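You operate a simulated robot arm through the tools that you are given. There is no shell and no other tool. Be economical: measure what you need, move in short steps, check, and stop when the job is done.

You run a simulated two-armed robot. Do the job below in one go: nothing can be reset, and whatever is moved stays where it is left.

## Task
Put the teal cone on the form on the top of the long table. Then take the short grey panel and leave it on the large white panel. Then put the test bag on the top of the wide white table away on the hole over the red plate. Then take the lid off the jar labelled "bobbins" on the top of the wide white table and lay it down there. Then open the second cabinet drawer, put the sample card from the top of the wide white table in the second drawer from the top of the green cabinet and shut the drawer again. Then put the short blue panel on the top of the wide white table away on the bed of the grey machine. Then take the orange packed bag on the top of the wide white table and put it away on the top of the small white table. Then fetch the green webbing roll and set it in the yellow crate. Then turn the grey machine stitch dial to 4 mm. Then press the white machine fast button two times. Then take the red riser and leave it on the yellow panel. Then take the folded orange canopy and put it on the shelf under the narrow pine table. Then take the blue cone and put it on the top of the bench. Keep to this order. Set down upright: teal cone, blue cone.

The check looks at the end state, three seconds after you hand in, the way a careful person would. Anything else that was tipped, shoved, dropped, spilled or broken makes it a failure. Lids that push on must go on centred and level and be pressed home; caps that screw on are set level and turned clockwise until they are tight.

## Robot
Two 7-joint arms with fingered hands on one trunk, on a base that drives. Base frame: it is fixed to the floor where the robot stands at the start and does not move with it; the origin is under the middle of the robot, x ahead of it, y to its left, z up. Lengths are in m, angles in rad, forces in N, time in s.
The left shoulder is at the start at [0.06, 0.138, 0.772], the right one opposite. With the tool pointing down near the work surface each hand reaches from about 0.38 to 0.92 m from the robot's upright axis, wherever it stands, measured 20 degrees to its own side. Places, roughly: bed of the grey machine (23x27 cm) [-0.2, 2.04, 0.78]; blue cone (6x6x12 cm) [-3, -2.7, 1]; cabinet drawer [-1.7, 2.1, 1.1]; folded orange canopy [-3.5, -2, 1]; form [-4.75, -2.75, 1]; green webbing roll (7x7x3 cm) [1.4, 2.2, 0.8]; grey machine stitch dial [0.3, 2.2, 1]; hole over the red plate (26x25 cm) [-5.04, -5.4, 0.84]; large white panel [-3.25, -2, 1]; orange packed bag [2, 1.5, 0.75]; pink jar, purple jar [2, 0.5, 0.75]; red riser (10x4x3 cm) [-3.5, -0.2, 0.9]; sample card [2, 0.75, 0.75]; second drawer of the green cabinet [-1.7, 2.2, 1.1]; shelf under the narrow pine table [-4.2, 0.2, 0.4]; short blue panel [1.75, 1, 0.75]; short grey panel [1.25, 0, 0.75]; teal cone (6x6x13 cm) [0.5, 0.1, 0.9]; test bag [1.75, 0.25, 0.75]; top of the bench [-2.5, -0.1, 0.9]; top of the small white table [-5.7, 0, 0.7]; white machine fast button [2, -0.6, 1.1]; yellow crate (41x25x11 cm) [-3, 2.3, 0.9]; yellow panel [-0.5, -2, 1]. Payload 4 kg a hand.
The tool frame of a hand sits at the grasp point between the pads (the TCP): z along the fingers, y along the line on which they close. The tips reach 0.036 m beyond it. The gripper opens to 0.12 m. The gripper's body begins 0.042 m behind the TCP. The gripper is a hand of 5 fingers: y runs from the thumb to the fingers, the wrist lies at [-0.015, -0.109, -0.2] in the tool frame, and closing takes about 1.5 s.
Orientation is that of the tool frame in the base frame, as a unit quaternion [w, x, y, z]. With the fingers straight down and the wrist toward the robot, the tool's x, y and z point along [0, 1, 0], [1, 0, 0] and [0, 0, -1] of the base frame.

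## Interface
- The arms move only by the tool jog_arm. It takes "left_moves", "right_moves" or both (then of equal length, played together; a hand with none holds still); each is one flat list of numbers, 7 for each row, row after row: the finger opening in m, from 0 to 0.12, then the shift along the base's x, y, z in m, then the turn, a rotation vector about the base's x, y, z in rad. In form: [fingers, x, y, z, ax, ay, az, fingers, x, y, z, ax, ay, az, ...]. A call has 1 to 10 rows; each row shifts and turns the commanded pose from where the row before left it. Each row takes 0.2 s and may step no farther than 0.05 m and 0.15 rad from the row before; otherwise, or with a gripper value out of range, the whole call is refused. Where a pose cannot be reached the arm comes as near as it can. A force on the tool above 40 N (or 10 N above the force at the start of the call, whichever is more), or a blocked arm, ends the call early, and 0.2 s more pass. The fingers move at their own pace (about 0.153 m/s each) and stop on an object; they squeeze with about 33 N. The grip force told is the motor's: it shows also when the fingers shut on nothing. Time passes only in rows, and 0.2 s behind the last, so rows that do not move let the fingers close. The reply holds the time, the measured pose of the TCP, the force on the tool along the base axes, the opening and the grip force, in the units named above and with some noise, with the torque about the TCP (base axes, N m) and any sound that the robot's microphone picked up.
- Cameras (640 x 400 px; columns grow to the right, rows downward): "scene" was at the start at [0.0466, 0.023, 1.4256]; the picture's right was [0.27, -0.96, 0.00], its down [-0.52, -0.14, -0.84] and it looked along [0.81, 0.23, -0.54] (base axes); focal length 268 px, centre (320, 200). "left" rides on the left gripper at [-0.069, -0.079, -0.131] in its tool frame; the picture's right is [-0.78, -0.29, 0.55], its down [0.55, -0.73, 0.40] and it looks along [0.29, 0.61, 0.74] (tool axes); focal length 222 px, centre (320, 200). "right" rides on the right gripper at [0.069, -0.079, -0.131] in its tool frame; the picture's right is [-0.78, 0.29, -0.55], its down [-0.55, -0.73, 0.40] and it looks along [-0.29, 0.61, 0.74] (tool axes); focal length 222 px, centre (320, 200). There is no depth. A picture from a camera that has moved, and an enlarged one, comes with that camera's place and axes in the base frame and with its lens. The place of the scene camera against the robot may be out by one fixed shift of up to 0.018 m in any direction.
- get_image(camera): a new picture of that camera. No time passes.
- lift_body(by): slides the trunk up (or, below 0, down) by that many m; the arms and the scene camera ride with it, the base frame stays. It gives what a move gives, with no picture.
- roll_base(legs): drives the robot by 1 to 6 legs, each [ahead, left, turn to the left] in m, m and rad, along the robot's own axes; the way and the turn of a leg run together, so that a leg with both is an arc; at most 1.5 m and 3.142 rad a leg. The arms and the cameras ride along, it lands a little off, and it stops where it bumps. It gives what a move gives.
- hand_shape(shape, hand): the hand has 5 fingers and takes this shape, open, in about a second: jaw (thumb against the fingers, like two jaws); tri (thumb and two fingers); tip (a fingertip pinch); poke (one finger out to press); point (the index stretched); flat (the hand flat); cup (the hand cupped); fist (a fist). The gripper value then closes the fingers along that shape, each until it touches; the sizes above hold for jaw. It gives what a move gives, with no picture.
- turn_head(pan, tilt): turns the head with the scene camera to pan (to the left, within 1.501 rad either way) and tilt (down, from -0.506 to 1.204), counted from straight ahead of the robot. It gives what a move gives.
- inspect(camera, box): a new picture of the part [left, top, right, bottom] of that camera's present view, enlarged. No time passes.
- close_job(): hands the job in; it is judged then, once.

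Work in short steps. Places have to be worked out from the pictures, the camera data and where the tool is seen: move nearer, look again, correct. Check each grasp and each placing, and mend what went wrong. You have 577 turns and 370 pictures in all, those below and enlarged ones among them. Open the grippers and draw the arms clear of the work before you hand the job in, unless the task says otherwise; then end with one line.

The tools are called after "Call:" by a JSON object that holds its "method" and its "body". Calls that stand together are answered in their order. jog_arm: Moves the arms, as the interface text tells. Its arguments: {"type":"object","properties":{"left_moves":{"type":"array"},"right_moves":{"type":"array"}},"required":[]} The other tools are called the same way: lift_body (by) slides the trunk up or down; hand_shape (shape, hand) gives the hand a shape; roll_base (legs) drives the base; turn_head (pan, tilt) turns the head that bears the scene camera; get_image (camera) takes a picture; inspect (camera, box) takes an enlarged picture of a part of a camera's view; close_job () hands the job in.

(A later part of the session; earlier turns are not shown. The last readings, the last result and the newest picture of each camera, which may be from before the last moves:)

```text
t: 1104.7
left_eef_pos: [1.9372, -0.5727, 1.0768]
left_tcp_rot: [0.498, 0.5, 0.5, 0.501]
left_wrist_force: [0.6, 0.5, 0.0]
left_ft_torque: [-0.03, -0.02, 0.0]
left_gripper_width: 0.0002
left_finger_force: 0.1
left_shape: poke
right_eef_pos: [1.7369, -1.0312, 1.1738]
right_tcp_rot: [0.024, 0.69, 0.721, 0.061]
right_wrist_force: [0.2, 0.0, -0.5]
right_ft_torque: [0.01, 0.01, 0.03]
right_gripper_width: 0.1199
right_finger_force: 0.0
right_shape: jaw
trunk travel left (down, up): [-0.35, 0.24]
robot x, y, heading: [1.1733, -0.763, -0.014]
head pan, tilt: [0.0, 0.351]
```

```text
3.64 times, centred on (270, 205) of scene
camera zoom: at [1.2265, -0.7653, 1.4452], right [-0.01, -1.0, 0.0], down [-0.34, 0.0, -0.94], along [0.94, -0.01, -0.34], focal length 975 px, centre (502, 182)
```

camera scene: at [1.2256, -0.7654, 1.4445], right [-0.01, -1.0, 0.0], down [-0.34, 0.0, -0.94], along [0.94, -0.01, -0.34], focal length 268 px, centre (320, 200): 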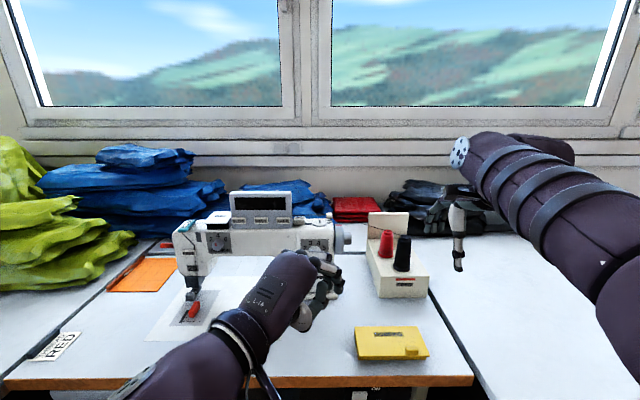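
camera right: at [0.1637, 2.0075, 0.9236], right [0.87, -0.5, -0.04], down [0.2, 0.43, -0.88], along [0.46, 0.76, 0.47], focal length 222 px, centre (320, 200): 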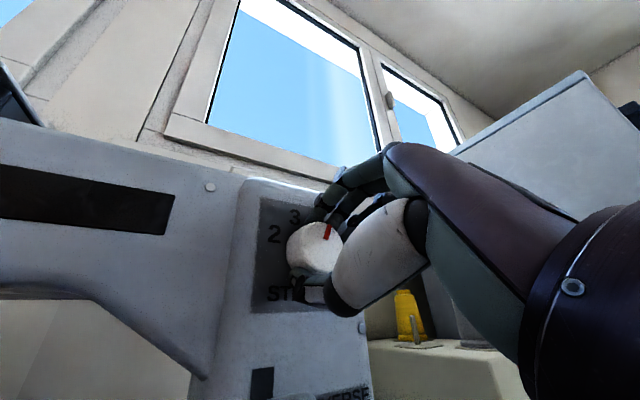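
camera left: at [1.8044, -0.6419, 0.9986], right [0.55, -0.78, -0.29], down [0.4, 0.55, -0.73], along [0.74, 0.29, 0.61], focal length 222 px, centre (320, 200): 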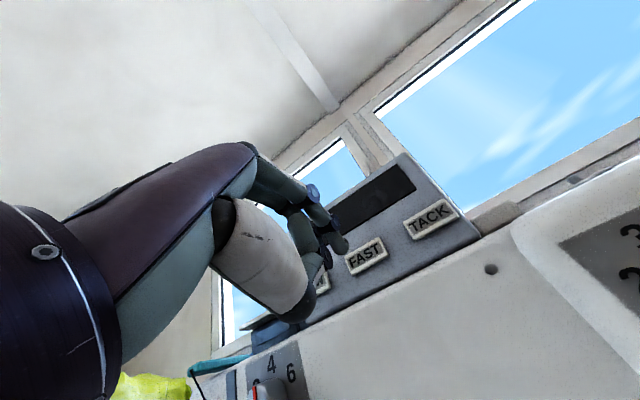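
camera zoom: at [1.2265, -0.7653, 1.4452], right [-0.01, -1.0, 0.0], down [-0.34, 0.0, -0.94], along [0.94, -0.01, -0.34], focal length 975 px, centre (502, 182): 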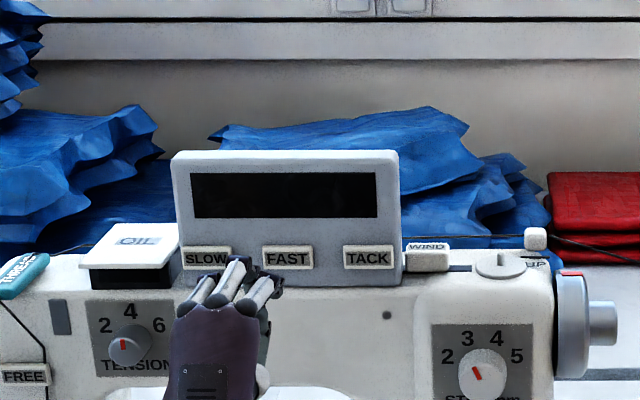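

The fingertip is in line with FAST. I advance in small steps to press once.

Call:
{"method": "jog_arm", "body": {"left_moves": [0, 0.015, 0.003, 0.003, 0, 0, 0, 0, 0.015, 0, 0, 0, 0, 0, 0, 0.012, 0, 0, 0, 0, 0]}}

Call:
{"method": "get_image", "body": {"camera": "left"}}

```text
t: 1105.5
left_eef_pos: [1.9778, -0.5696, 1.0807]
left_tcp_rot: [0.498, 0.501, 0.5, 0.501]
left_wrist_force: [0.2, 0.0, 0.0]
left_ft_torque: [-0.02, 0.01, -0.02]
left_gripper_width: 0.0
left_finger_force: 0.1
left_shape: poke
right_eef_pos: [1.7364, -1.0316, 1.1754]
right_tcp_rot: [0.024, 0.69, 0.721, 0.06]
right_wrist_force: [-0.8, -0.5, -0.1]
right_ft_torque: [0.0, 0.02, -0.01]
right_gripper_width: 0.12
right_finger_force: 0.1
right_shape: jaw
trunk travel left (down, up): [-0.35, 0.24]
robot x, y, heading: [1.1744, -0.7629, -0.008]
head pan, tilt: [0.0, 0.351]
```

```text
120 pictures are left
camera left: at [1.8454, -0.6368, 1.002], right [0.55, -0.78, -0.3], down [0.39, 0.55, -0.73], along [0.74, 0.29, 0.61], focal length 222 px, centre (320, 200)
```

left: 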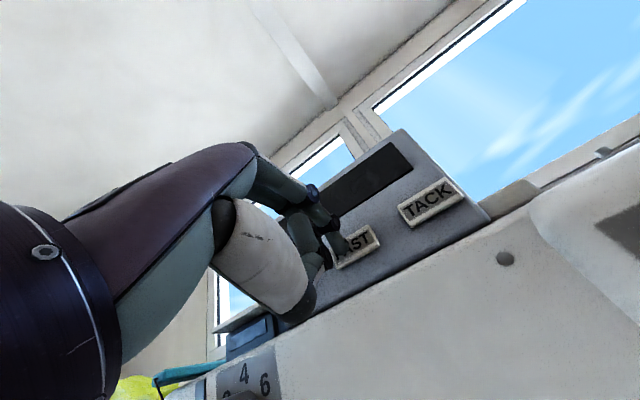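

Predicted contact is right on FAST. Press.

Call:
{"method": "jog_arm", "body": {"left_moves": [0, 0.008, 0, 0, 0, 0, 0, 0, 0.006, 0, 0, 0, 0, 0, 0, 0.005, 0, 0, 0, 0, 0]}}

Call:
{"method": "jog_arm", "body": {"left_moves": [0, 0.003, 0, 0, 0, 0, 0, 0, 0.003, 0, 0, 0, 0, 0]}}

Call:
{"method": "get_image", "body": {"camera": "left"}}

```text
t: 1106.5
left_eef_pos: [1.9913, -0.5706, 1.0845]
left_tcp_rot: [0.501, 0.5, 0.498, 0.501]
left_wrist_force: [-27.3, -0.6, -1.6]
left_ft_torque: [0.02, 0.13, -0.07]
left_gripper_width: 0.0
left_finger_force: 0.0
left_shape: poke
right_eef_pos: [1.7322, -1.0315, 1.1758]
right_tcp_rot: [0.025, 0.689, 0.721, 0.062]
right_wrist_force: [-0.7, 1.0, -0.6]
right_ft_torque: [0.0, 0.04, -0.02]
right_gripper_width: 0.1199
right_finger_force: 0.0
right_shape: jaw
trunk travel left (down, up): [-0.35, 0.24]
robot x, y, heading: [1.1742, -0.7625, -0.006]
head pan, tilt: [0.0, 0.351]
heard: click
stopped in row 3 (left hand): the force on the tool passed its limit at 41 N (the readings are from after the stop); the commanded pose is now the measured one
```

```text
t: 1106.8
left_eef_pos: [1.9913, -0.5695, 1.085]
left_tcp_rot: [0.501, 0.498, 0.498, 0.503]
left_wrist_force: [-29.1, -0.9, -2.9]
left_ft_torque: [-0.01, 0.19, -0.02]
left_gripper_width: 0.0
left_finger_force: 0.1
left_shape: poke
right_eef_pos: [1.7325, -1.0309, 1.1762]
right_tcp_rot: [0.024, 0.689, 0.721, 0.061]
right_wrist_force: [0.4, -0.6, 0.4]
right_ft_torque: [0.0, 0.01, 0.0]
right_gripper_width: 0.12
right_finger_force: 0.0
right_shape: jaw
trunk travel left (down, up): [-0.35, 0.24]
robot x, y, heading: [1.1702, -0.7636, -0.006]
head pan, tilt: [0.0, 0.351]
stopped in row 1 (left hand): the force on the tool passed its limit at 42 N (the readings are from after the stop); the commanded pose is now the measured one
```

```text
119 pictures are left
camera left: at [1.8594, -0.6377, 1.0054], right [0.55, -0.79, -0.29], down [0.4, 0.55, -0.73], along [0.73, 0.28, 0.62], focal length 222 px, centre (320, 200)
```

left: 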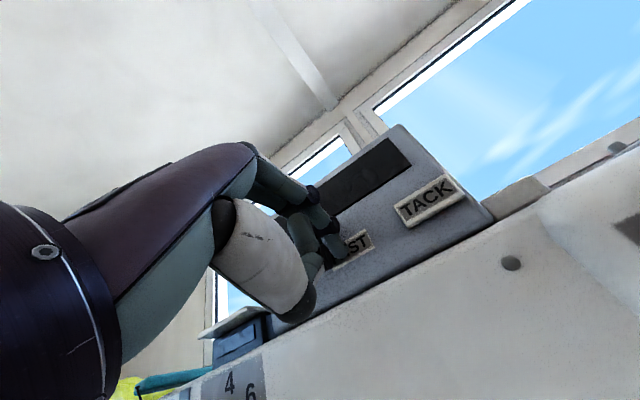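

One click heard; the button is held in. I retract 3 cm to release, then press once more.

Call:
{"method": "jog_arm", "body": {"left_moves": [0, -0.015, 0, -0.003, 0, 0, 0, 0, -0.015, 0, 0, 0, 0, 0, 0, 0, 0, 0, 0, 0, 0]}}

Call:
{"method": "inspect", "body": {"camera": "scene", "box": [200, 150, 340, 260]}}

```text
t: 1107.6
left_eef_pos: [1.9663, -0.5713, 1.0782]
left_tcp_rot: [0.501, 0.5, 0.499, 0.5]
left_wrist_force: [-0.6, -0.3, 0.5]
left_ft_torque: [-0.02, 0.02, 0.0]
left_gripper_width: 0.0
left_finger_force: 0.1
left_shape: poke
right_eef_pos: [1.7365, -1.0324, 1.1741]
right_tcp_rot: [0.024, 0.691, 0.72, 0.061]
right_wrist_force: [0.0, -0.2, -0.4]
right_ft_torque: [0.01, 0.04, 0.0]
right_gripper_width: 0.12
right_finger_force: 0.2
right_shape: jaw
trunk travel left (down, up): [-0.35, 0.24]
robot x, y, heading: [1.1702, -0.7649, -0.005]
head pan, tilt: [0.0, 0.351]
```

```text
3.64 times, centred on (270, 205) of scene
camera zoom: at [1.2248, -0.7653, 1.4452], right [-0.01, -1.0, 0.0], down [-0.34, 0.0, -0.94], along [0.94, -0.01, -0.34], focal length 975 px, centre (502, 182)
```

zoom: 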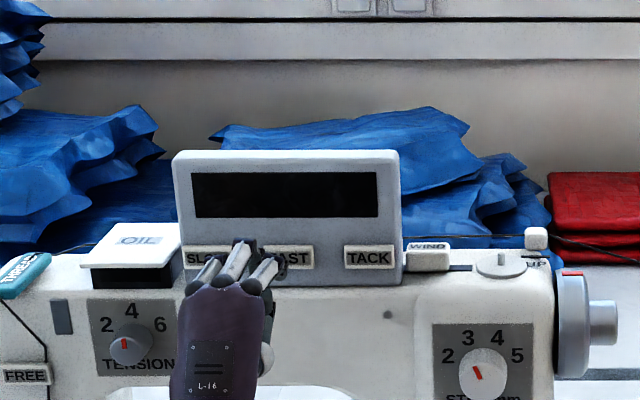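

Second press.

Call:
{"method": "jog_arm", "body": {"left_moves": [0, 0.012, 0, 0.003, 0, 0, 0, 0, 0.008, 0, 0, 0, 0, 0, 0, 0.006, 0, 0, 0, 0, 0, 0, 0.004, 0, 0, 0, 0, 0]}}

Call:
{"method": "jog_arm", "body": {"left_moves": [0, -0.02, 0, -0.003, 0, 0, 0, 0, -0.03, 0, 0, 0, 0, 0, 0, -0.04, 0, 0, 0, 0, 0, 0, -0.04, 0, 0, 0, 0, 0]}}

```text
t: 1108.6
left_eef_pos: [1.9917, -0.5705, 1.0852]
left_tcp_rot: [0.502, 0.5, 0.497, 0.501]
left_wrist_force: [-37.8, -3.7, -4.0]
left_ft_torque: [-0.03, 0.26, -0.19]
left_gripper_width: 0.0003
left_finger_force: 0.0
left_shape: poke
right_eef_pos: [1.7318, -1.0329, 1.1755]
right_tcp_rot: [0.025, 0.69, 0.72, 0.062]
right_wrist_force: [0.5, -0.6, -0.2]
right_ft_torque: [0.01, 0.01, -0.01]
right_gripper_width: 0.12
right_finger_force: 0.1
right_shape: jaw
trunk travel left (down, up): [-0.35, 0.24]
robot x, y, heading: [1.1697, -0.7624, -0.005]
head pan, tilt: [0.0, 0.351]
heard: click
```

```text
t: 1109.6
left_eef_pos: [1.8661, -0.5701, 1.0812]
left_tcp_rot: [0.5, 0.5, 0.499, 0.501]
left_wrist_force: [0.0, 0.0, 0.1]
left_ft_torque: [0.01, -0.01, 0.01]
left_gripper_width: 0.0002
left_finger_force: 0.0
left_shape: poke
right_eef_pos: [1.736, -1.0315, 1.1735]
right_tcp_rot: [0.023, 0.69, 0.721, 0.06]
right_wrist_force: [0.7, 0.4, 0.2]
right_ft_torque: [-0.02, 0.02, 0.01]
right_gripper_width: 0.1199
right_finger_force: 0.1
right_shape: jaw
trunk travel left (down, up): [-0.35, 0.24]
robot x, y, heading: [1.1746, -0.7644, -0.006]
head pan, tilt: [0.0, 0.351]
```

Two clicks heard in all. I back off and return the left hand to jaw, pointing down.

Call:
{"method": "roll_base", "body": {"legs": [[-0.2, 0, 0]]}}

Call:
{"method": "jog_arm", "body": {"left_moves": [0, 0, 0, 0.005, 0, 0.15, 0, 0, 0, 0, 0.005, 0, 0.15, 0, 0, 0, 0, 0.005, 0, 0.15, 0, 0, 0, 0, 0.005, 0, 0.15, 0, 0, 0, 0, 0.005, 0, 0.15, 0, 0, 0, 0, 0.005, 0, 0.15, 0, 0, 0, 0, 0.005, 0, 0.15, 0, 0, 0, 0, 0.005, 0, 0.15, 0, 0, -0.02, 0, 0.005, 0, 0.15, 0, 0, -0.02, 0, 0.005, 0, 0.15, 0]}}

Call:
{"method": "jog_arm", "body": {"left_moves": [0, -0.03, 0.01, 0.01, 0, 0.071, 0, 0, -0.04, 0.01, 0, 0, 0, 0], "right_moves": [0.12, -0.03, 0, 0.0, 0, 0, 0, 0.12, -0.04, 0, 0, 0, 0, 0]}}

Call:
{"method": "hand_shape", "body": {"shape": "jaw", "hand": "left"}}

```text
t: 1111.2
left_eef_pos: [1.6678, -0.5676, 1.0826]
left_tcp_rot: [0.501, 0.501, 0.498, 0.5]
left_wrist_force: [-0.2, -0.2, -0.7]
left_ft_torque: [-0.02, -0.02, 0.02]
left_gripper_width: 0.0
left_finger_force: 0.1
left_shape: poke
right_eef_pos: [1.5367, -1.0309, 1.1741]
right_tcp_rot: [0.024, 0.691, 0.72, 0.06]
right_wrist_force: [-0.4, 0.2, -0.1]
right_ft_torque: [0.02, 0.0, 0.0]
right_gripper_width: 0.1197
right_finger_force: 0.1
right_shape: jaw
trunk travel left (down, up): [-0.35, 0.24]
robot x, y, heading: [0.9719, -0.7604, -0.005]
head pan, tilt: [0.0, 0.351]
```

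```text
t: 1113.4
left_eef_pos: [1.6295, -0.5655, 1.1306]
left_tcp_rot: [0.026, 0.707, 0.706, 0.025]
left_wrist_force: [-0.5, -0.3, 1.2]
left_ft_torque: [-0.02, -0.01, 0.03]
left_gripper_width: 0.0
left_finger_force: 0.1
left_shape: poke
right_eef_pos: [1.5399, -1.0298, 1.1743]
right_tcp_rot: [0.025, 0.69, 0.721, 0.061]
right_wrist_force: [-0.6, -0.1, 0.0]
right_ft_torque: [-0.02, -0.02, -0.02]
right_gripper_width: 0.1197
right_finger_force: 0.0
right_shape: jaw
trunk travel left (down, up): [-0.35, 0.24]
robot x, y, heading: [0.9759, -0.7585, -0.004]
head pan, tilt: [0.0, 0.351]
```

```text
t: 1114.0
left_eef_pos: [1.5565, -0.5488, 1.1419]
left_tcp_rot: [0.001, 0.708, 0.706, 0.001]
left_wrist_force: [0.2, -0.3, 1.1]
left_ft_torque: [0.02, -0.02, -0.01]
left_gripper_width: 0.0
left_finger_force: 0.2
left_shape: poke
right_eef_pos: [1.4654, -1.0303, 1.1742]
right_tcp_rot: [0.024, 0.69, 0.721, 0.062]
right_wrist_force: [-0.7, 0.9, 0.4]
right_ft_torque: [-0.01, -0.05, -0.01]
right_gripper_width: 0.12
right_finger_force: 0.2
right_shape: jaw
trunk travel left (down, up): [-0.35, 0.24]
robot x, y, heading: [0.9726, -0.7616, -0.011]
head pan, tilt: [0.0, 0.351]
```

```text
t: 1114.9
left_eef_pos: [1.5586, -0.548, 1.1407]
left_tcp_rot: [0.003, 0.707, 0.707, 0.001]
left_wrist_force: [0.0, -0.1, 0.6]
left_ft_torque: [-0.02, 0.02, 0.01]
left_gripper_width: 0.1198
left_finger_force: 0.1
left_shape: jaw
right_eef_pos: [1.4692, -1.0301, 1.1736]
right_tcp_rot: [0.024, 0.69, 0.721, 0.061]
right_wrist_force: [-0.1, 0.0, -0.1]
right_ft_torque: [0.02, 0.02, 0.0]
right_gripper_width: 0.1202
right_finger_force: 0.1
right_shape: jaw
trunk travel left (down, up): [-0.35, 0.24]
robot x, y, heading: [0.9756, -0.7633, -0.007]
head pan, tilt: [0.0, 0.351]
```

Next the red riser on the bench near (−3.5, −0.2). I level the right hand and drive west along the corridor.

Call:
{"method": "jog_arm", "body": {"right_moves": [0.12, 0, 0, 0, -0.055, 0.119, 0]}}

Call:
{"method": "roll_base", "body": {"legs": [[-0.1, -0.25, 0], [0, 0, 3.141], [1.5, 0, 0], [1.5, 0, 0]]}}

```text
t: 1115.3
left_eef_pos: [1.5585, -0.5489, 1.1402]
left_tcp_rot: [0.001, 0.708, 0.706, 0.001]
left_wrist_force: [-0.6, 0.4, 0.3]
left_ft_torque: [-0.02, -0.01, -0.02]
left_gripper_width: 0.12
left_finger_force: 0.1
left_shape: jaw
right_eef_pos: [1.4696, -1.0301, 1.173]
right_tcp_rot: [0.0, 0.691, 0.723, 0.0]
right_wrist_force: [-0.7, 0.3, -0.7]
right_ft_torque: [0.01, 0.02, -0.02]
right_gripper_width: 0.12
right_finger_force: 0.0
right_shape: jaw
trunk travel left (down, up): [-0.35, 0.24]
robot x, y, heading: [0.9725, -0.7611, -0.008]
head pan, tilt: [0.0, 0.351]
```

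```text
t: 1138.7
left_eef_pos: [-2.7425, -1.1175, 1.1409]
left_tcp_rot: [0.0, 0.711, -0.704, -0.001]
left_wrist_force: [-0.5, 0.2, -1.0]
left_ft_torque: [0.0, 0.01, 0.03]
left_gripper_width: 0.1201
left_finger_force: 0.1
left_shape: jaw
right_eef_pos: [-2.6577, -0.6348, 1.173]
right_tcp_rot: [0.0, 0.727, -0.687, 0.001]
right_wrist_force: [0.0, 0.4, 0.6]
right_ft_torque: [0.01, -0.02, 0.0]
right_gripper_width: 0.1198
right_finger_force: 0.2
right_shape: jaw
trunk travel left (down, up): [-0.35, 0.24]
robot x, y, heading: [-2.1585, -0.8988, -3.138]
head pan, tilt: [0.0, 0.351]
```

Call:
{"method": "roll_base", "body": {"legs": [[1.3, 0, 0], [0, 0, -1.571]]}}

Call:
{"method": "turn_head", "body": {"pan": 0, "tilt": 0.6}}

Call:
{"method": "get_image", "body": {"camera": "scene"}}

Call:
{"method": "get_image", "body": {"camera": "left"}}

```text
t: 1148.9
left_eef_pos: [-3.6476, -0.3036, 1.141]
left_tcp_rot: [0.001, -0.002, 1.0, 0.001]
left_wrist_force: [-0.1, 0.4, 0.4]
left_ft_torque: [0.04, 0.0, 0.02]
left_gripper_width: 0.1198
left_finger_force: 0.1
left_shape: jaw
right_eef_pos: [-3.1645, -0.39, 1.173]
right_tcp_rot: [-0.001, -0.024, 1.0, -0.001]
right_wrist_force: [-0.9, -0.4, -0.9]
right_ft_torque: [0.0, -0.01, 0.0]
right_gripper_width: 0.1199
right_finger_force: 0.2
right_shape: jaw
trunk travel left (down, up): [-0.35, 0.24]
robot x, y, heading: [-3.4307, -0.8889, 1.567]
head pan, tilt: [0.0, 0.351]
```

```text
t: 1149.7
left_eef_pos: [-3.6471, -0.3018, 1.1408]
left_tcp_rot: [0.0, -0.001, 1.0, 0.002]
left_wrist_force: [0.0, 1.2, -0.6]
left_ft_torque: [0.02, 0.04, 0.0]
left_gripper_width: 0.12
left_finger_force: 0.1
left_shape: jaw
right_eef_pos: [-3.1659, -0.3898, 1.1726]
right_tcp_rot: [0.001, -0.025, 1.0, -0.001]
right_wrist_force: [-0.6, 0.3, -0.3]
right_ft_torque: [0.0, 0.0, 0.02]
right_gripper_width: 0.12
right_finger_force: 0.1
right_shape: jaw
trunk travel left (down, up): [-0.35, 0.24]
robot x, y, heading: [-3.4283, -0.8848, 1.564]
head pan, tilt: [0.0, 0.6]
```

```text
117 pictures are left
camera scene: at [-3.4402, -0.8291, 1.4225], right [1.0, 0.0, 0.0], down [0.0, -0.56, -0.83], along [0.0, 0.83, -0.56], focal length 268 px, centre (320, 200)
```

scene: 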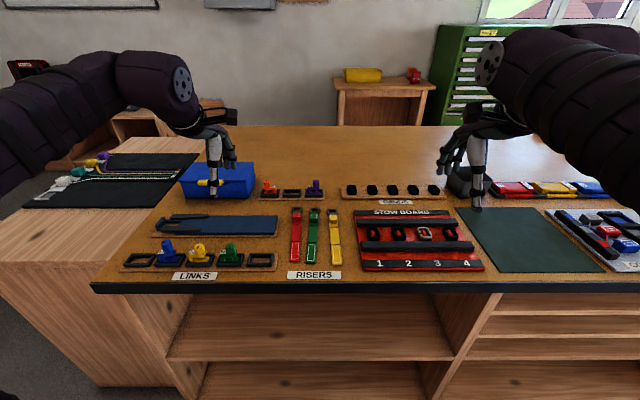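

```text
116 pictures are left
camera left: at [-3.5789, -0.3807, 1.2716], right [0.79, -0.29, -0.55], down [-0.55, -0.73, -0.4], along [-0.29, 0.61, -0.74], focal length 222 px, centre (320, 200)
```

left: 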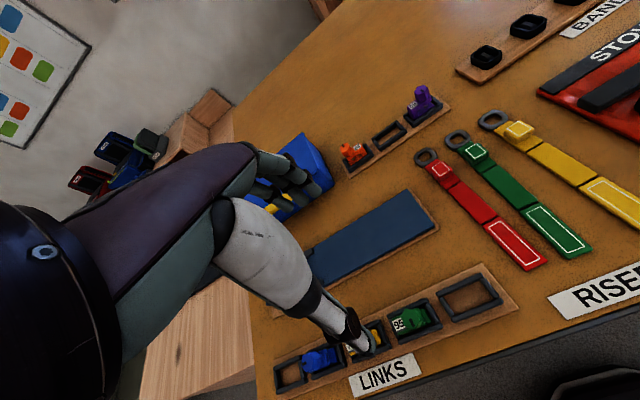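

The red riser is a strap lying along y at x≈−3.50 (y −0.35…−0.13). I shift right so the left hand can take it with the wrist turned outward.

Call:
{"method": "roll_base", "body": {"legs": [[0.08, -0.22, 0.0]]}}

Call:
{"method": "jog_arm", "body": {"left_moves": [0.12, -0.004, -0.003, 0, 0, 0, -0.15, 0.12, -0.004, -0.003, 0, 0, 0, -0.15, 0.12, -0.004, -0.003, 0, 0, 0, -0.15, 0.12, -0.004, -0.003, 0, 0, 0, -0.15, 0.12, -0.004, -0.003, 0, 0, 0, -0.15, 0.12, -0.004, -0.003, 0, 0, 0, -0.15, 0.12, -0.004, -0.003, 0, 0, 0, -0.15, 0.12, -0.004, -0.003, 0, 0, 0, -0.15, 0.12, -0.004, -0.003, 0, 0, 0, -0.15, 0.12, -0.004, -0.003, 0, 0, 0, -0.15]}}

Call:
{"method": "get_image", "body": {"camera": "left"}}

Call:
{"method": "inspect", "body": {"camera": "scene", "box": [180, 180, 320, 290]}}

```text
t: 1151.4
left_eef_pos: [-3.42, -0.2203, 1.1413]
left_tcp_rot: [0.0, 0.002, 1.0, 0.001]
left_wrist_force: [0.4, -0.3, -0.3]
left_ft_torque: [-0.02, 0.06, -0.03]
left_gripper_width: 0.1197
left_finger_force: 0.1
left_shape: jaw
right_eef_pos: [-2.9384, -0.3117, 1.1723]
right_tcp_rot: [0.0, -0.021, 1.0, -0.001]
right_wrist_force: [0.3, 0.7, -0.1]
right_ft_torque: [-0.03, -0.01, -0.01]
right_gripper_width: 0.1201
right_finger_force: 0.1
right_shape: jaw
trunk travel left (down, up): [-0.35, 0.24]
robot x, y, heading: [-3.2094, -0.8041, 1.563]
head pan, tilt: [0.0, 0.6]
```

```text
t: 1153.6
left_eef_pos: [-3.4246, -0.2569, 1.092]
left_tcp_rot: [0.019, 0.233, 0.972, -0.011]
left_wrist_force: [0.0, 0.3, 0.0]
left_ft_torque: [-0.03, -0.02, 0.02]
left_gripper_width: 0.1199
left_finger_force: 0.0
left_shape: jaw
left hand out of reach, approached as far as the arm can: row 3, 4, 5, 6, 7, 8, 9, 10
right_eef_pos: [-2.9384, -0.3124, 1.1727]
right_tcp_rot: [0.0, -0.02, 1.0, -0.001]
right_wrist_force: [0.2, -0.3, -0.4]
right_ft_torque: [-0.01, 0.0, -0.01]
right_gripper_width: 0.1201
right_finger_force: 0.2
right_shape: jaw
trunk travel left (down, up): [-0.35, 0.24]
robot x, y, heading: [-3.2082, -0.8063, 1.559]
head pan, tilt: [0.0, 0.6]
```

```text
115 pictures are left
camera left: at [-3.4047, -0.3529, 1.2263], right [0.59, -0.63, -0.51], down [-0.81, -0.42, -0.41], along [0.05, 0.65, -0.76], focal length 222 px, centre (320, 200)
```

left: 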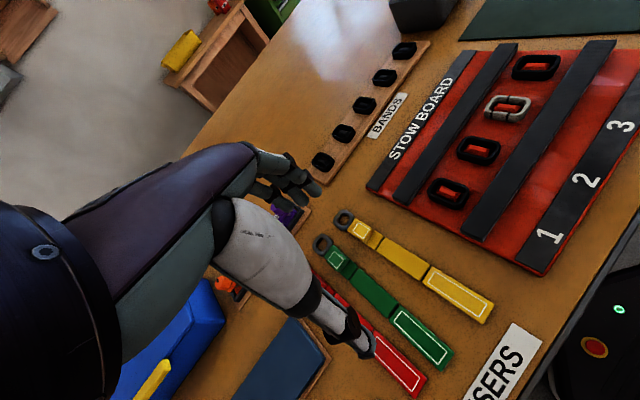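

```text
3.64 times, centred on (250, 235) of scene
camera zoom: at [-3.2161, -0.7489, 1.4224], right [1.0, -0.01, 0.0], down [-0.01, -0.57, -0.82], along [0.01, 0.82, -0.57], focal length 975 px, centre (574, 73)
```

zoom: 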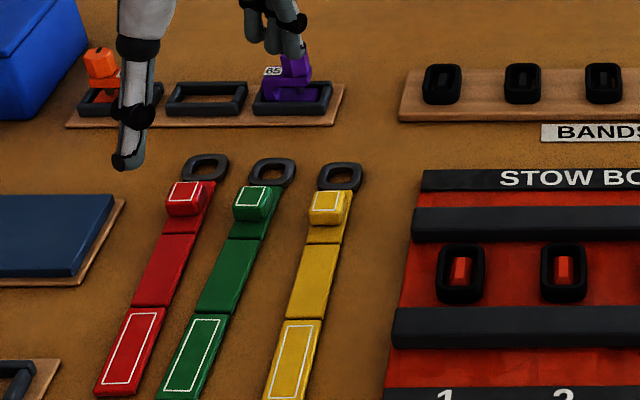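

The outward wrist turn isn't reachable. But the riser has a tall block near its ring (about (−3.505, −0.19), 3 cm high): I'll pinch that fore-aft instead. I rotate back and reposition.

Call:
{"method": "jog_arm", "body": {"left_moves": [0.12, 0, 0, 0.01, 0, 0, 0.15, 0.12, 0, 0, 0.01, 0, 0, 0.15, 0.12, 0, 0, 0.01, 0, 0, 0.15, 0.12, 0, 0, 0.01, 0.03, -0.02, 0.02]}}

Call:
{"method": "roll_base", "body": {"legs": [[0.0, 0.13, 0.01]]}}

Call:
{"method": "get_image", "body": {"camera": "left"}}

```text
t: 1154.6
left_eef_pos: [-3.4263, -0.256, 1.1329]
left_tcp_rot: [0.032, -0.001, 0.999, 0.01]
left_wrist_force: [0.2, -0.2, -0.5]
left_ft_torque: [-0.01, -0.04, 0.0]
left_gripper_width: 0.1199
left_finger_force: 0.0
left_shape: jaw
right_eef_pos: [-2.9388, -0.3123, 1.1733]
right_tcp_rot: [0.0, -0.022, 1.0, 0.0]
right_wrist_force: [-0.4, -0.1, -0.6]
right_ft_torque: [0.0, -0.01, -0.02]
right_gripper_width: 0.1196
right_finger_force: 0.2
right_shape: jaw
trunk travel left (down, up): [-0.35, 0.24]
robot x, y, heading: [-3.2107, -0.8045, 1.558]
head pan, tilt: [0.0, 0.6]
```

```text
t: 1155.9
left_eef_pos: [-3.5605, -0.257, 1.13]
left_tcp_rot: [0.033, -0.004, 0.999, 0.009]
left_wrist_force: [-0.6, -0.5, -0.4]
left_ft_torque: [0.0, 0.0, -0.03]
left_gripper_width: 0.1199
left_finger_force: 0.0
left_shape: jaw
right_eef_pos: [-3.0745, -0.3101, 1.1728]
right_tcp_rot: [0.001, -0.024, 1.0, -0.001]
right_wrist_force: [0.3, -0.2, 0.8]
right_ft_torque: [0.02, -0.02, 0.0]
right_gripper_width: 0.1197
right_finger_force: 0.1
right_shape: jaw
trunk travel left (down, up): [-0.35, 0.24]
robot x, y, heading: [-3.3384, -0.8076, 1.568]
head pan, tilt: [0.0, 0.6]
```

```text
113 pictures are left
camera left: at [-3.5017, -0.3367, 1.2651], right [0.82, -0.27, -0.5], down [-0.52, -0.73, -0.45], along [-0.24, 0.62, -0.74], focal length 222 px, centre (320, 200)
```

left: 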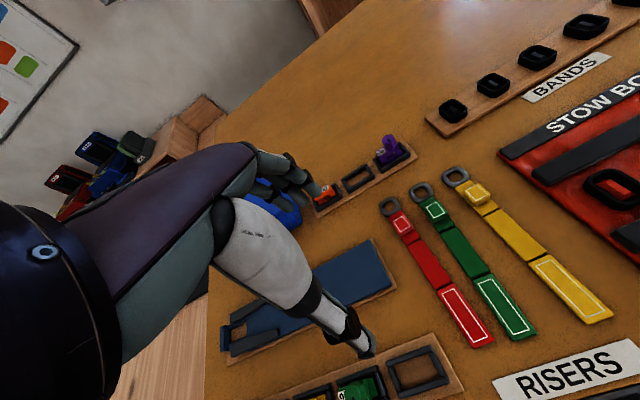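

I level the hand and move above the red block, then look again.

Call:
{"method": "jog_arm", "body": {"left_moves": [0.08, 0.016, 0.024, -0.03, -0.018, 0.066, 0, 0.08, 0.016, 0.024, -0.03, 0, 0, 0, 0.08, 0.016, 0.023, -0.04, 0, 0, 0, 0.07, 0, 0, -0.04, 0, 0, 0]}}

Call:
{"method": "get_image", "body": {"camera": "left"}}

```text
t: 1156.9
left_eef_pos: [-3.5157, -0.1868, 0.9928]
left_tcp_rot: [-0.001, -0.004, 1.0, 0.001]
left_wrist_force: [0.1, 0.5, 0.4]
left_ft_torque: [0.01, 0.0, -0.01]
left_gripper_width: 0.0701
left_finger_force: 0.2
left_shape: jaw
right_eef_pos: [-3.0738, -0.3099, 1.1734]
right_tcp_rot: [0.0, -0.025, 1.0, -0.001]
right_wrist_force: [-0.4, 0.1, 0.4]
right_ft_torque: [-0.02, -0.03, 0.01]
right_gripper_width: 0.1199
right_finger_force: 0.1
right_shape: jaw
trunk travel left (down, up): [-0.35, 0.24]
robot x, y, heading: [-3.3382, -0.8056, 1.562]
head pan, tilt: [0.0, 0.6]
```

```text
112 pictures are left
camera left: at [-3.4459, -0.2638, 1.123], right [0.79, -0.28, -0.55], down [-0.54, -0.74, -0.4], along [-0.29, 0.61, -0.74], focal length 222 px, centre (320, 200)
```

left: 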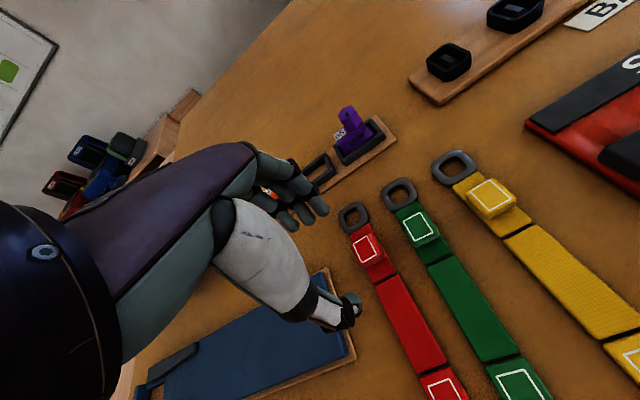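

Call:
{"method": "jog_arm", "body": {"left_moves": [0.07, 0.005, 0.009, -0.02, 0, 0, 0, 0.07, 0, 0, -0.02, 0, 0, 0]}}

Call:
{"method": "get_image", "body": {"camera": "left"}}

Call:
{"method": "inspect", "body": {"camera": "scene", "box": [220, 180, 360, 290]}}

```text
t: 1157.5
left_eef_pos: [-3.5095, -0.1765, 0.9511]
left_tcp_rot: [-0.001, -0.004, 1.0, 0.001]
left_wrist_force: [0.4, 0.1, -0.1]
left_ft_torque: [0.01, 0.02, -0.02]
left_gripper_width: 0.0703
left_finger_force: 0.0
left_shape: jaw
right_eef_pos: [-3.0741, -0.3091, 1.1721]
right_tcp_rot: [0.0, -0.024, 1.0, -0.001]
right_wrist_force: [0.4, 0.3, 0.4]
right_ft_torque: [0.0, -0.05, -0.03]
right_gripper_width: 0.1199
right_finger_force: 0.1
right_shape: jaw
trunk travel left (down, up): [-0.35, 0.24]
robot x, y, heading: [-3.3372, -0.8064, 1.566]
head pan, tilt: [0.0, 0.6]
```

```text
111 pictures are left
camera left: at [-3.4402, -0.2529, 1.0823], right [0.79, -0.28, -0.55], down [-0.54, -0.74, -0.4], along [-0.29, 0.61, -0.73], focal length 222 px, centre (320, 200)
```

left: 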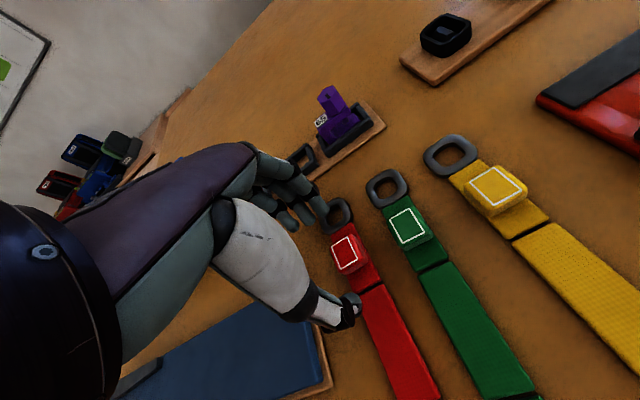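

```text
3.64 times, centred on (290, 235) of scene
camera zoom: at [-3.3486, -0.7484, 1.4224], right [1.0, 0.0, 0.0], down [0.0, -0.57, -0.82], along [0.0, 0.82, -0.57], focal length 975 px, centre (429, 73)
```

zoom: 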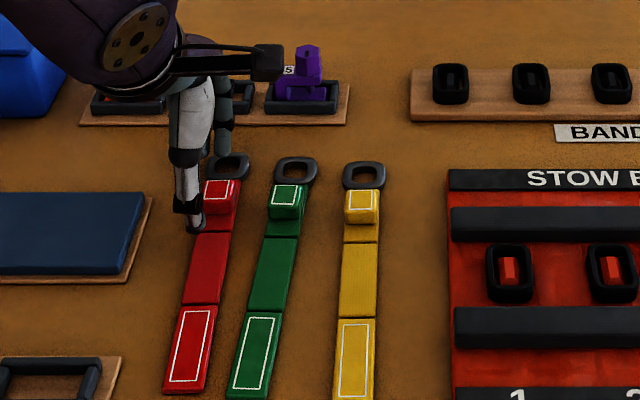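

Aligned; descend to contact.

Call:
{"method": "jog_arm", "body": {"left_moves": [0.07, 0.002, 0, -0.01, 0, 0, 0, 0.07, 0, 0, -0.006, 0, 0, 0]}}

Call:
{"method": "jog_arm", "body": {"left_moves": [0.07, 0, 0, -0.005, 0, 0, 0, 0.06, 0, 0, -0.004, 0, 0, 0]}}

Call:
{"method": "get_image", "body": {"camera": "left"}}

```text
t: 1158.1
left_eef_pos: [-3.5053, -0.1762, 0.9424]
left_tcp_rot: [0.0, -0.003, 1.0, 0.006]
left_wrist_force: [-2.8, 1.6, 37.0]
left_ft_torque: [-1.37, 0.07, -0.05]
left_gripper_width: 0.0706
left_finger_force: 0.1
left_shape: jaw
right_eef_pos: [-3.0722, -0.3122, 1.1755]
right_tcp_rot: [0.0, -0.025, 1.0, 0.0]
right_wrist_force: [0.5, 0.1, 0.5]
right_ft_torque: [0.01, 0.02, -0.01]
right_gripper_width: 0.1197
right_finger_force: 0.0
right_shape: jaw
trunk travel left (down, up): [-0.35, 0.24]
robot x, y, heading: [-3.3385, -0.8076, 1.567]
head pan, tilt: [0.0, 0.6]
```

```text
t: 1158.4
left_eef_pos: [-3.5037, -0.1756, 0.942]
left_tcp_rot: [0.002, -0.004, 1.0, 0.009]
left_wrist_force: [-1.1, -0.2, 19.4]
left_ft_torque: [-0.84, 0.04, -0.06]
left_gripper_width: 0.071
left_finger_force: 0.2
left_shape: jaw
right_eef_pos: [-3.0732, -0.3112, 1.1728]
right_tcp_rot: [0.0, -0.025, 1.0, -0.001]
right_wrist_force: [-0.6, 0.2, 1.1]
right_ft_torque: [0.0, -0.05, -0.02]
right_gripper_width: 0.12
right_finger_force: 0.1
right_shape: jaw
trunk travel left (down, up): [-0.35, 0.24]
robot x, y, heading: [-3.3393, -0.8049, 1.564]
head pan, tilt: [0.0, 0.6]
stopped in row 1 (left hand): the force on the tool passed its limit at 52 N (the readings are from after the stop); the commanded pose is now the measured one
```

```text
109 pictures are left
camera left: at [-3.4356, -0.2544, 1.073], right [0.79, -0.28, -0.55], down [-0.54, -0.73, -0.41], along [-0.29, 0.62, -0.73], focal length 222 px, centre (320, 200)
```

left: 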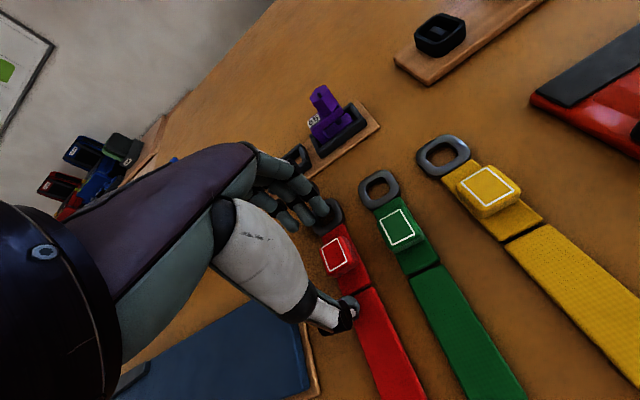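

Contact with the strap; rise 3 mm and close on the block.

Call:
{"method": "jog_arm", "body": {"left_moves": [0.06, -0.003, 0, 0.004, 0, 0, 0, 0.04, 0, 0, 0, 0, 0, 0, 0.0, 0, 0, 0, 0, 0, 0, 0.0, 0, 0, 0, 0, 0, 0, 0.0, 0, 0, 0, 0, 0, 0, 0.0, 0, 0, 0, 0, 0, 0]}}

Call:
{"method": "jog_arm", "body": {"left_moves": [0.0, 0, 0, 0.01, 0, 0, 0, 0.0, 0, 0, 0.02, 0, 0, 0, 0.0, 0, 0, 0.03, 0, 0, 0, 0.0, 0, 0, 0.03, 0, 0, 0]}}

Call:
{"method": "get_image", "body": {"camera": "left"}}

Call:
{"method": "inspect", "body": {"camera": "scene", "box": [220, 150, 360, 290]}}

```text
t: 1159.8
left_eef_pos: [-3.5084, -0.1747, 0.944]
left_tcp_rot: [0.001, -0.004, 1.0, 0.006]
left_wrist_force: [-1.9, 2.1, 9.1]
left_ft_torque: [0.4, -0.03, 0.16]
left_gripper_width: 0.0173
left_finger_force: 33.1
left_shape: jaw
right_eef_pos: [-3.0739, -0.3102, 1.1734]
right_tcp_rot: [0.001, -0.025, 1.0, 0.0]
right_wrist_force: [0.0, -0.2, -0.8]
right_ft_torque: [0.0, 0.03, 0.0]
right_gripper_width: 0.1199
right_finger_force: 0.0
right_shape: jaw
trunk travel left (down, up): [-0.35, 0.24]
robot x, y, heading: [-3.3376, -0.8056, 1.566]
head pan, tilt: [0.0, 0.6]
```

```text
t: 1160.8
left_eef_pos: [-3.5108, -0.1737, 1.0315]
left_tcp_rot: [0.001, -0.003, 1.0, 0.006]
left_wrist_force: [-0.5, -0.1, -0.9]
left_ft_torque: [0.02, -0.01, 0.0]
left_gripper_width: 0.0138
left_finger_force: 33.2
left_shape: jaw
right_eef_pos: [-3.0733, -0.3099, 1.1741]
right_tcp_rot: [0.0, -0.025, 1.0, -0.001]
right_wrist_force: [-0.5, 0.4, 1.0]
right_ft_torque: [0.01, 0.02, -0.02]
right_gripper_width: 0.1201
right_finger_force: 0.0
right_shape: jaw
trunk travel left (down, up): [-0.35, 0.24]
robot x, y, heading: [-3.3388, -0.8068, 1.568]
head pan, tilt: [0.0, 0.6]
```

```text
108 pictures are left
camera left: at [-3.4419, -0.2529, 1.1618], right [0.79, -0.28, -0.55], down [-0.54, -0.73, -0.41], along [-0.29, 0.62, -0.73], focal length 222 px, centre (320, 200)
```

left: 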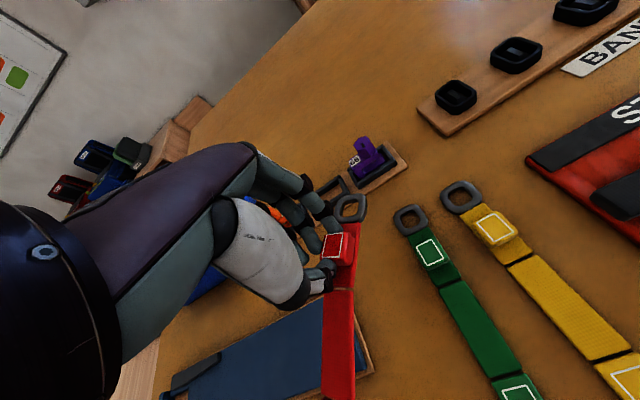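

```text
2.86 times, centred on (290, 220) of scene
camera zoom: at [-3.3484, -0.7487, 1.4224], right [1.0, 0.0, 0.0], down [0.0, -0.56, -0.83], along [0.0, 0.83, -0.56], focal length 766 px, centre (406, 143)
```

zoom: 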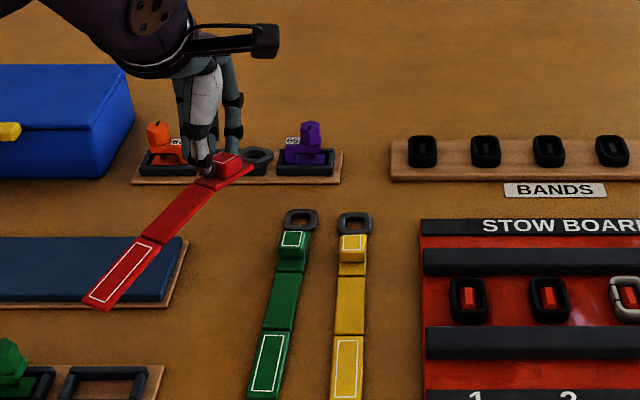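

The red riser is lifted in one piece. I raise it and drive east to the yellow panel at the long table's end.

Call:
{"method": "jog_arm", "body": {"left_moves": [0.0, 0, 0, 0.04, 0, 0, 0, 0.0, 0, -0.02, 0.04, 0, 0, 0, 0.0, 0, -0.03, 0.03, 0, 0, 0, 0.0, 0, -0.04, 0.0, 0, 0, 0]}}

Call:
{"method": "roll_base", "body": {"legs": [[-0.22, 0, 0], [0, 0, -1.568], [1.5, 0, 0], [1.15, 0, 0], [0, 0, -1.571]]}}

Call:
{"method": "turn_head", "body": {"pan": 0, "tilt": 0.6}}

Call:
{"method": "get_image", "body": {"camera": "scene"}}

```text
t: 1161.8
left_eef_pos: [-3.5076, -0.2651, 1.1429]
left_tcp_rot: [0.001, -0.004, 1.0, 0.006]
left_wrist_force: [0.7, 0.6, -0.5]
left_ft_torque: [0.0, 0.01, 0.0]
left_gripper_width: 0.0138
left_finger_force: 33.0
left_shape: jaw
right_eef_pos: [-3.0739, -0.311, 1.1731]
right_tcp_rot: [0.001, -0.025, 1.0, 0.001]
right_wrist_force: [-0.3, -0.8, -0.8]
right_ft_torque: [-0.02, -0.02, 0.02]
right_gripper_width: 0.1198
right_finger_force: 0.0
right_shape: jaw
trunk travel left (down, up): [-0.35, 0.24]
robot x, y, heading: [-3.3382, -0.8065, 1.568]
head pan, tilt: [0.0, 0.6]
```

```text
t: 1183.5
left_eef_pos: [-0.5623, -1.5094, 1.1428]
left_tcp_rot: [0.006, 1.0, 0.001, 0.0]
left_wrist_force: [0.1, 0.0, -1.0]
left_ft_torque: [-0.04, 0.04, 0.01]
left_gripper_width: 0.0137
left_finger_force: 33.0
left_shape: jaw
right_eef_pos: [-0.9956, -1.4618, 1.1725]
right_tcp_rot: [-0.001, 1.0, 0.023, 0.0]
right_wrist_force: [0.4, -0.5, 0.2]
right_ft_torque: [0.04, -0.01, 0.03]
right_gripper_width: 0.1198
right_finger_force: 0.0
right_shape: jaw
trunk travel left (down, up): [-0.35, 0.24]
robot x, y, heading: [-0.7323, -0.9712, -1.583]
head pan, tilt: [0.0, 0.6]
```

```text
t: 1184.1
left_eef_pos: [-0.5629, -1.5088, 1.143]
left_tcp_rot: [0.006, 1.0, 0.003, -0.001]
left_wrist_force: [0.5, 0.1, -0.2]
left_ft_torque: [-0.05, 0.02, -0.01]
left_gripper_width: 0.0138
left_finger_force: 33.3
left_shape: jaw
right_eef_pos: [-0.9953, -1.4621, 1.1731]
right_tcp_rot: [-0.001, 1.0, 0.022, 0.0]
right_wrist_force: [0.5, 0.1, -0.1]
right_ft_torque: [0.02, 0.01, -0.01]
right_gripper_width: 0.1198
right_finger_force: 0.0
right_shape: jaw
trunk travel left (down, up): [-0.35, 0.24]
robot x, y, heading: [-0.7316, -0.9654, -1.581]
head pan, tilt: [0.0, 0.6]
```

```text
106 pictures are left
camera scene: at [-0.7387, -1.0263, 1.4224], right [-1.0, 0.01, 0.0], down [0.0, 0.57, -0.82], along [-0.01, -0.82, -0.57], focal length 268 px, centre (320, 200)
```

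scene: 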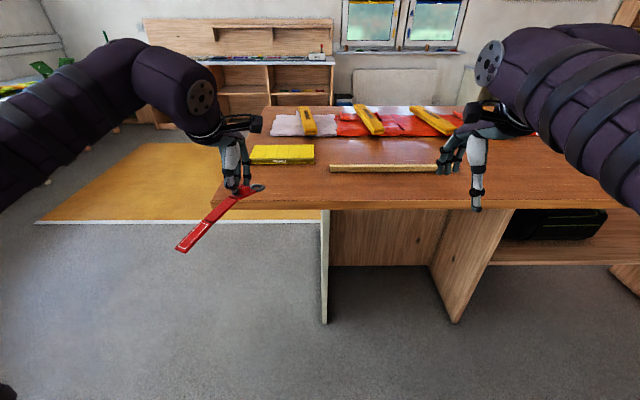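

Yellow panel spans about x −0.73…−0.46, y −2.22…−2.03. I roll 0.43 m closer and look with the left camera.

Call:
{"method": "roll_base", "body": {"legs": [[0.43, 0, 0.01]]}}

Call:
{"method": "jog_arm", "body": {"left_moves": [0.0, 0, -0.03, 0, 0, 0, -0.1, 0.0, 0, -0.03, 0, 0, 0, -0.1, 0.0, 0, -0.03, 0, 0, 0, -0.1]}}

Call:
{"method": "get_image", "body": {"camera": "scene"}}

Call:
{"method": "get_image", "body": {"camera": "left"}}

```text
t: 1186.7
left_eef_pos: [-0.5546, -1.9432, 1.1444]
left_tcp_rot: [0.006, 1.0, 0.008, -0.001]
left_wrist_force: [-0.6, 0.6, -0.2]
left_ft_torque: [-0.05, -0.01, 0.0]
left_gripper_width: 0.0136
left_finger_force: 32.7
left_shape: jaw
right_eef_pos: [-0.9899, -1.9022, 1.1733]
right_tcp_rot: [-0.001, 1.0, 0.029, 0.001]
right_wrist_force: [-0.1, -0.2, 0.0]
right_ft_torque: [0.04, 0.0, 0.01]
right_gripper_width: 0.1199
right_finger_force: 0.1
right_shape: jaw
trunk travel left (down, up): [-0.35, 0.24]
robot x, y, heading: [-0.7278, -1.404, -1.563]
head pan, tilt: [0.0, 0.6]
```

```text
t: 1187.5
left_eef_pos: [-0.5583, -2.036, 1.1416]
left_tcp_rot: [0.006, 0.99, -0.141, -0.002]
left_wrist_force: [-0.2, -1.3, -1.1]
left_ft_torque: [0.0, 0.01, 0.02]
left_gripper_width: 0.0136
left_finger_force: 33.0
left_shape: jaw
right_eef_pos: [-0.9905, -1.9021, 1.1718]
right_tcp_rot: [-0.001, 1.0, 0.029, 0.0]
right_wrist_force: [-0.1, -1.0, 0.2]
right_ft_torque: [0.02, 0.0, -0.02]
right_gripper_width: 0.1201
right_finger_force: 0.0
right_shape: jaw
trunk travel left (down, up): [-0.35, 0.24]
robot x, y, heading: [-0.7273, -1.397, -1.562]
head pan, tilt: [0.0, 0.6]
```

```text
105 pictures are left
camera scene: at [-0.7378, -1.4633, 1.4223], right [-1.0, -0.01, 0.0], down [0.0, 0.57, -0.82], along [0.01, -0.82, -0.57], focal length 268 px, centre (320, 200)
```

scene: 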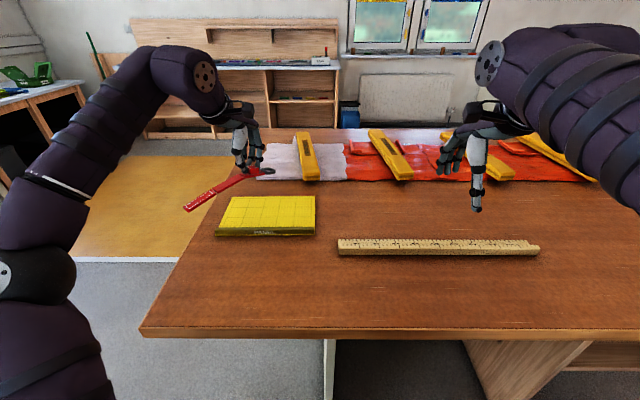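

```text
104 pictures are left
camera left: at [-0.6016, -1.9381, 1.2727], right [-0.67, 0.49, -0.55], down [0.73, 0.55, -0.41], along [0.1, -0.68, -0.73], focal length 222 px, centre (320, 200)
```

left: 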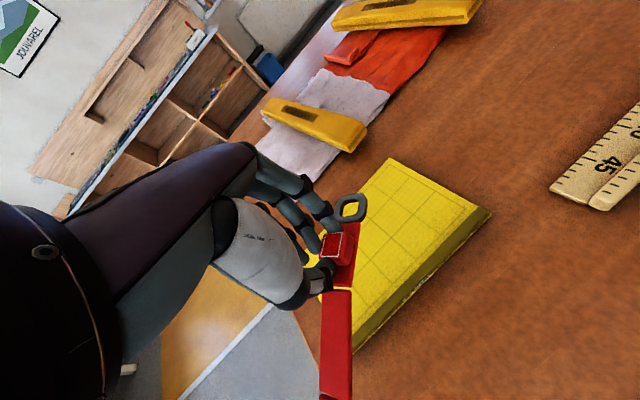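

The riser points toward me; I rotate the hand further clockwise so it lies along the panel.

Call:
{"method": "jog_arm", "body": {"left_moves": [0.0, -0.01, -0.02, 0, 0, 0, -0.15, 0.0, -0.01, -0.02, -0.01, 0, 0, -0.15, 0.0, -0.01, -0.02, -0.02, 0, 0, -0.15, 0.0, -0.01, -0.01, -0.02, 0, 0, -0.15]}}

Call:
{"method": "get_image", "body": {"camera": "scene"}}

```text
t: 1188.5
left_eef_pos: [-0.5623, -2.0231, 1.1093]
left_tcp_rot: [-0.014, 0.983, -0.185, 0.003]
left_wrist_force: [0.5, 0.3, -1.4]
left_ft_torque: [0.03, -0.02, 0.02]
left_gripper_width: 0.0137
left_finger_force: 32.6
left_shape: jaw
left hand out of reach, approached as far as the arm can: row 1, 2, 3, 4
right_eef_pos: [-0.9886, -1.9006, 1.1732]
right_tcp_rot: [0.0, 1.0, 0.028, 0.0]
right_wrist_force: [-0.3, -1.0, 0.3]
right_ft_torque: [0.0, 0.0, 0.02]
right_gripper_width: 0.1198
right_finger_force: 0.2
right_shape: jaw
trunk travel left (down, up): [-0.35, 0.24]
robot x, y, heading: [-0.7277, -1.4026, -1.569]
head pan, tilt: [0.0, 0.6]
```

```text
103 pictures are left
camera scene: at [-0.7378, -1.4624, 1.4224], right [-1.0, -0.01, 0.0], down [0.0, 0.57, -0.82], along [0.0, -0.82, -0.57], focal length 268 px, centre (320, 200)
```

scene: 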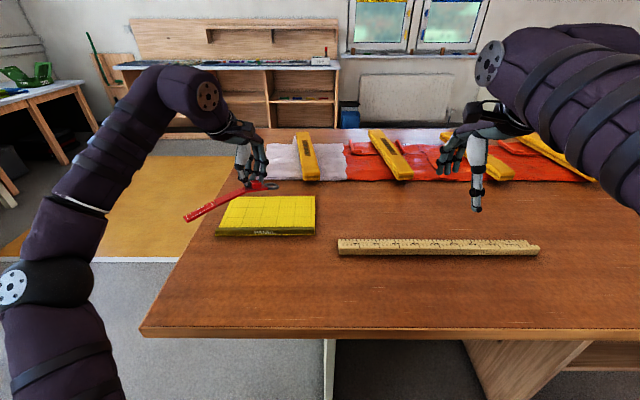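

The wrist limit stops me. Instead I'll go round to the table's east end and face west, which turns the riser along the panel. First undo the twist and drive.

Call:
{"method": "jog_arm", "body": {"left_moves": [0.0, 0, 0.02, 0.01, 0, 0, 0.14, 0.0, 0, 0.02, 0.01, 0, 0, 0.14, 0.0, 0, 0.02, 0.01, 0.0, 0.03, 0.09]}}

Call:
{"method": "roll_base", "body": {"legs": [[-0.4, 0, 0], [0, 0.82, 0], [1.2, 0, 0], [0, 0, -1.571]]}}

Call:
{"method": "turn_head", "body": {"pan": 0, "tilt": 0.65}}

Call:
{"method": "get_image", "body": {"camera": "scene"}}

Call:
{"method": "get_image", "body": {"camera": "left"}}

```text
t: 1189.3
left_eef_pos: [-0.5619, -1.9627, 1.1401]
left_tcp_rot: [-0.014, 1.0, 0.0, -0.014]
left_wrist_force: [-0.7, 0.3, -1.3]
left_ft_torque: [-0.03, 0.02, -0.01]
left_gripper_width: 0.0137
left_finger_force: 33.4
left_shape: jaw
right_eef_pos: [-0.9906, -1.9007, 1.1733]
right_tcp_rot: [0.0, 1.0, 0.028, 0.0]
right_wrist_force: [-0.5, 0.0, 0.5]
right_ft_torque: [0.01, 0.0, -0.02]
right_gripper_width: 0.1201
right_finger_force: 0.0
right_shape: jaw
trunk travel left (down, up): [-0.35, 0.24]
robot x, y, heading: [-0.7263, -1.4031, -1.567]
head pan, tilt: [0.0, 0.6]
```

```text
t: 1205.4
left_eef_pos: [-0.4634, -2.367, 1.1404]
left_tcp_rot: [0.02, -0.701, 0.713, 0.0]
left_wrist_force: [-0.6, -0.1, -1.8]
left_ft_torque: [0.0, 0.03, -0.01]
left_gripper_width: 0.0135
left_finger_force: 32.8
left_shape: jaw
right_eef_pos: [-0.394, -1.9395, 1.1742]
right_tcp_rot: [-0.001, 0.723, -0.691, 0.0]
right_wrist_force: [0.9, -0.5, 0.7]
right_ft_torque: [-0.04, -0.03, -0.02]
right_gripper_width: 0.1199
right_finger_force: 0.0
right_shape: jaw
trunk travel left (down, up): [-0.35, 0.24]
robot x, y, heading: [0.0985, -2.208, 3.137]
head pan, tilt: [0.0, 0.6]
```

```text
t: 1206.0
left_eef_pos: [-0.4624, -2.3676, 1.1403]
left_tcp_rot: [0.02, -0.701, 0.712, 0.001]
left_wrist_force: [0.4, -0.1, -1.6]
left_ft_torque: [-0.01, 0.02, 0.01]
left_gripper_width: 0.0136
left_finger_force: 33.3
left_shape: jaw
right_eef_pos: [-0.3952, -1.9388, 1.1735]
right_tcp_rot: [0.0, 0.722, -0.691, 0.0]
right_wrist_force: [0.7, -1.0, -0.6]
right_ft_torque: [-0.03, 0.0, 0.01]
right_gripper_width: 0.1196
right_finger_force: 0.0
right_shape: jaw
trunk travel left (down, up): [-0.35, 0.24]
robot x, y, heading: [0.0974, -2.2093, 3.133]
head pan, tilt: [0.0, 0.649]
```

```text
102 pictures are left
camera scene: at [0.0335, -2.2077, 1.4182], right [0.01, 1.0, 0.0], down [0.6, 0.0, -0.8], along [-0.8, 0.01, -0.6], focal length 268 px, centre (320, 200)
```

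scene: 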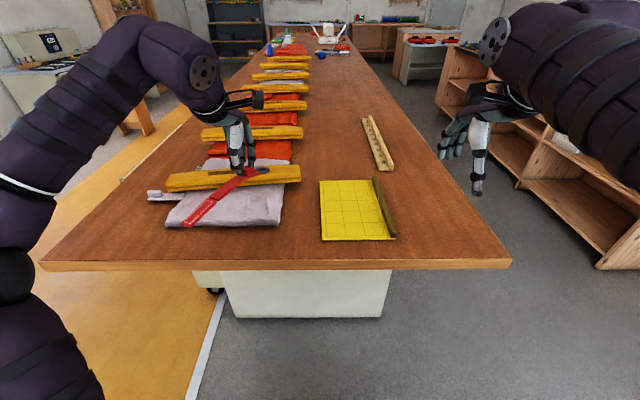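

```text
101 pictures are left
camera left: at [-0.3879, -2.3019, 1.2757], right [0.32, 0.79, -0.52], down [0.74, -0.55, -0.39], along [-0.6, -0.26, -0.76], focal length 222 px, centre (320, 200)
```

left: 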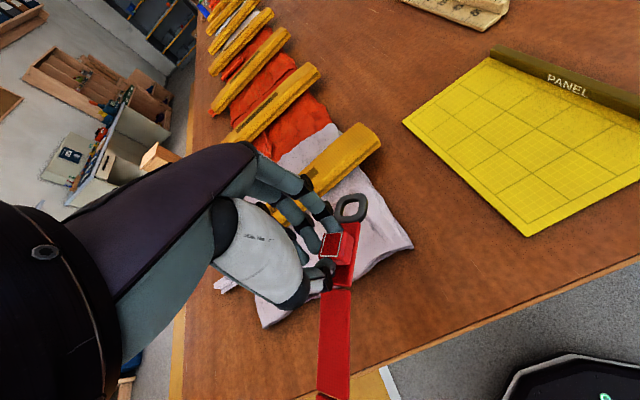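

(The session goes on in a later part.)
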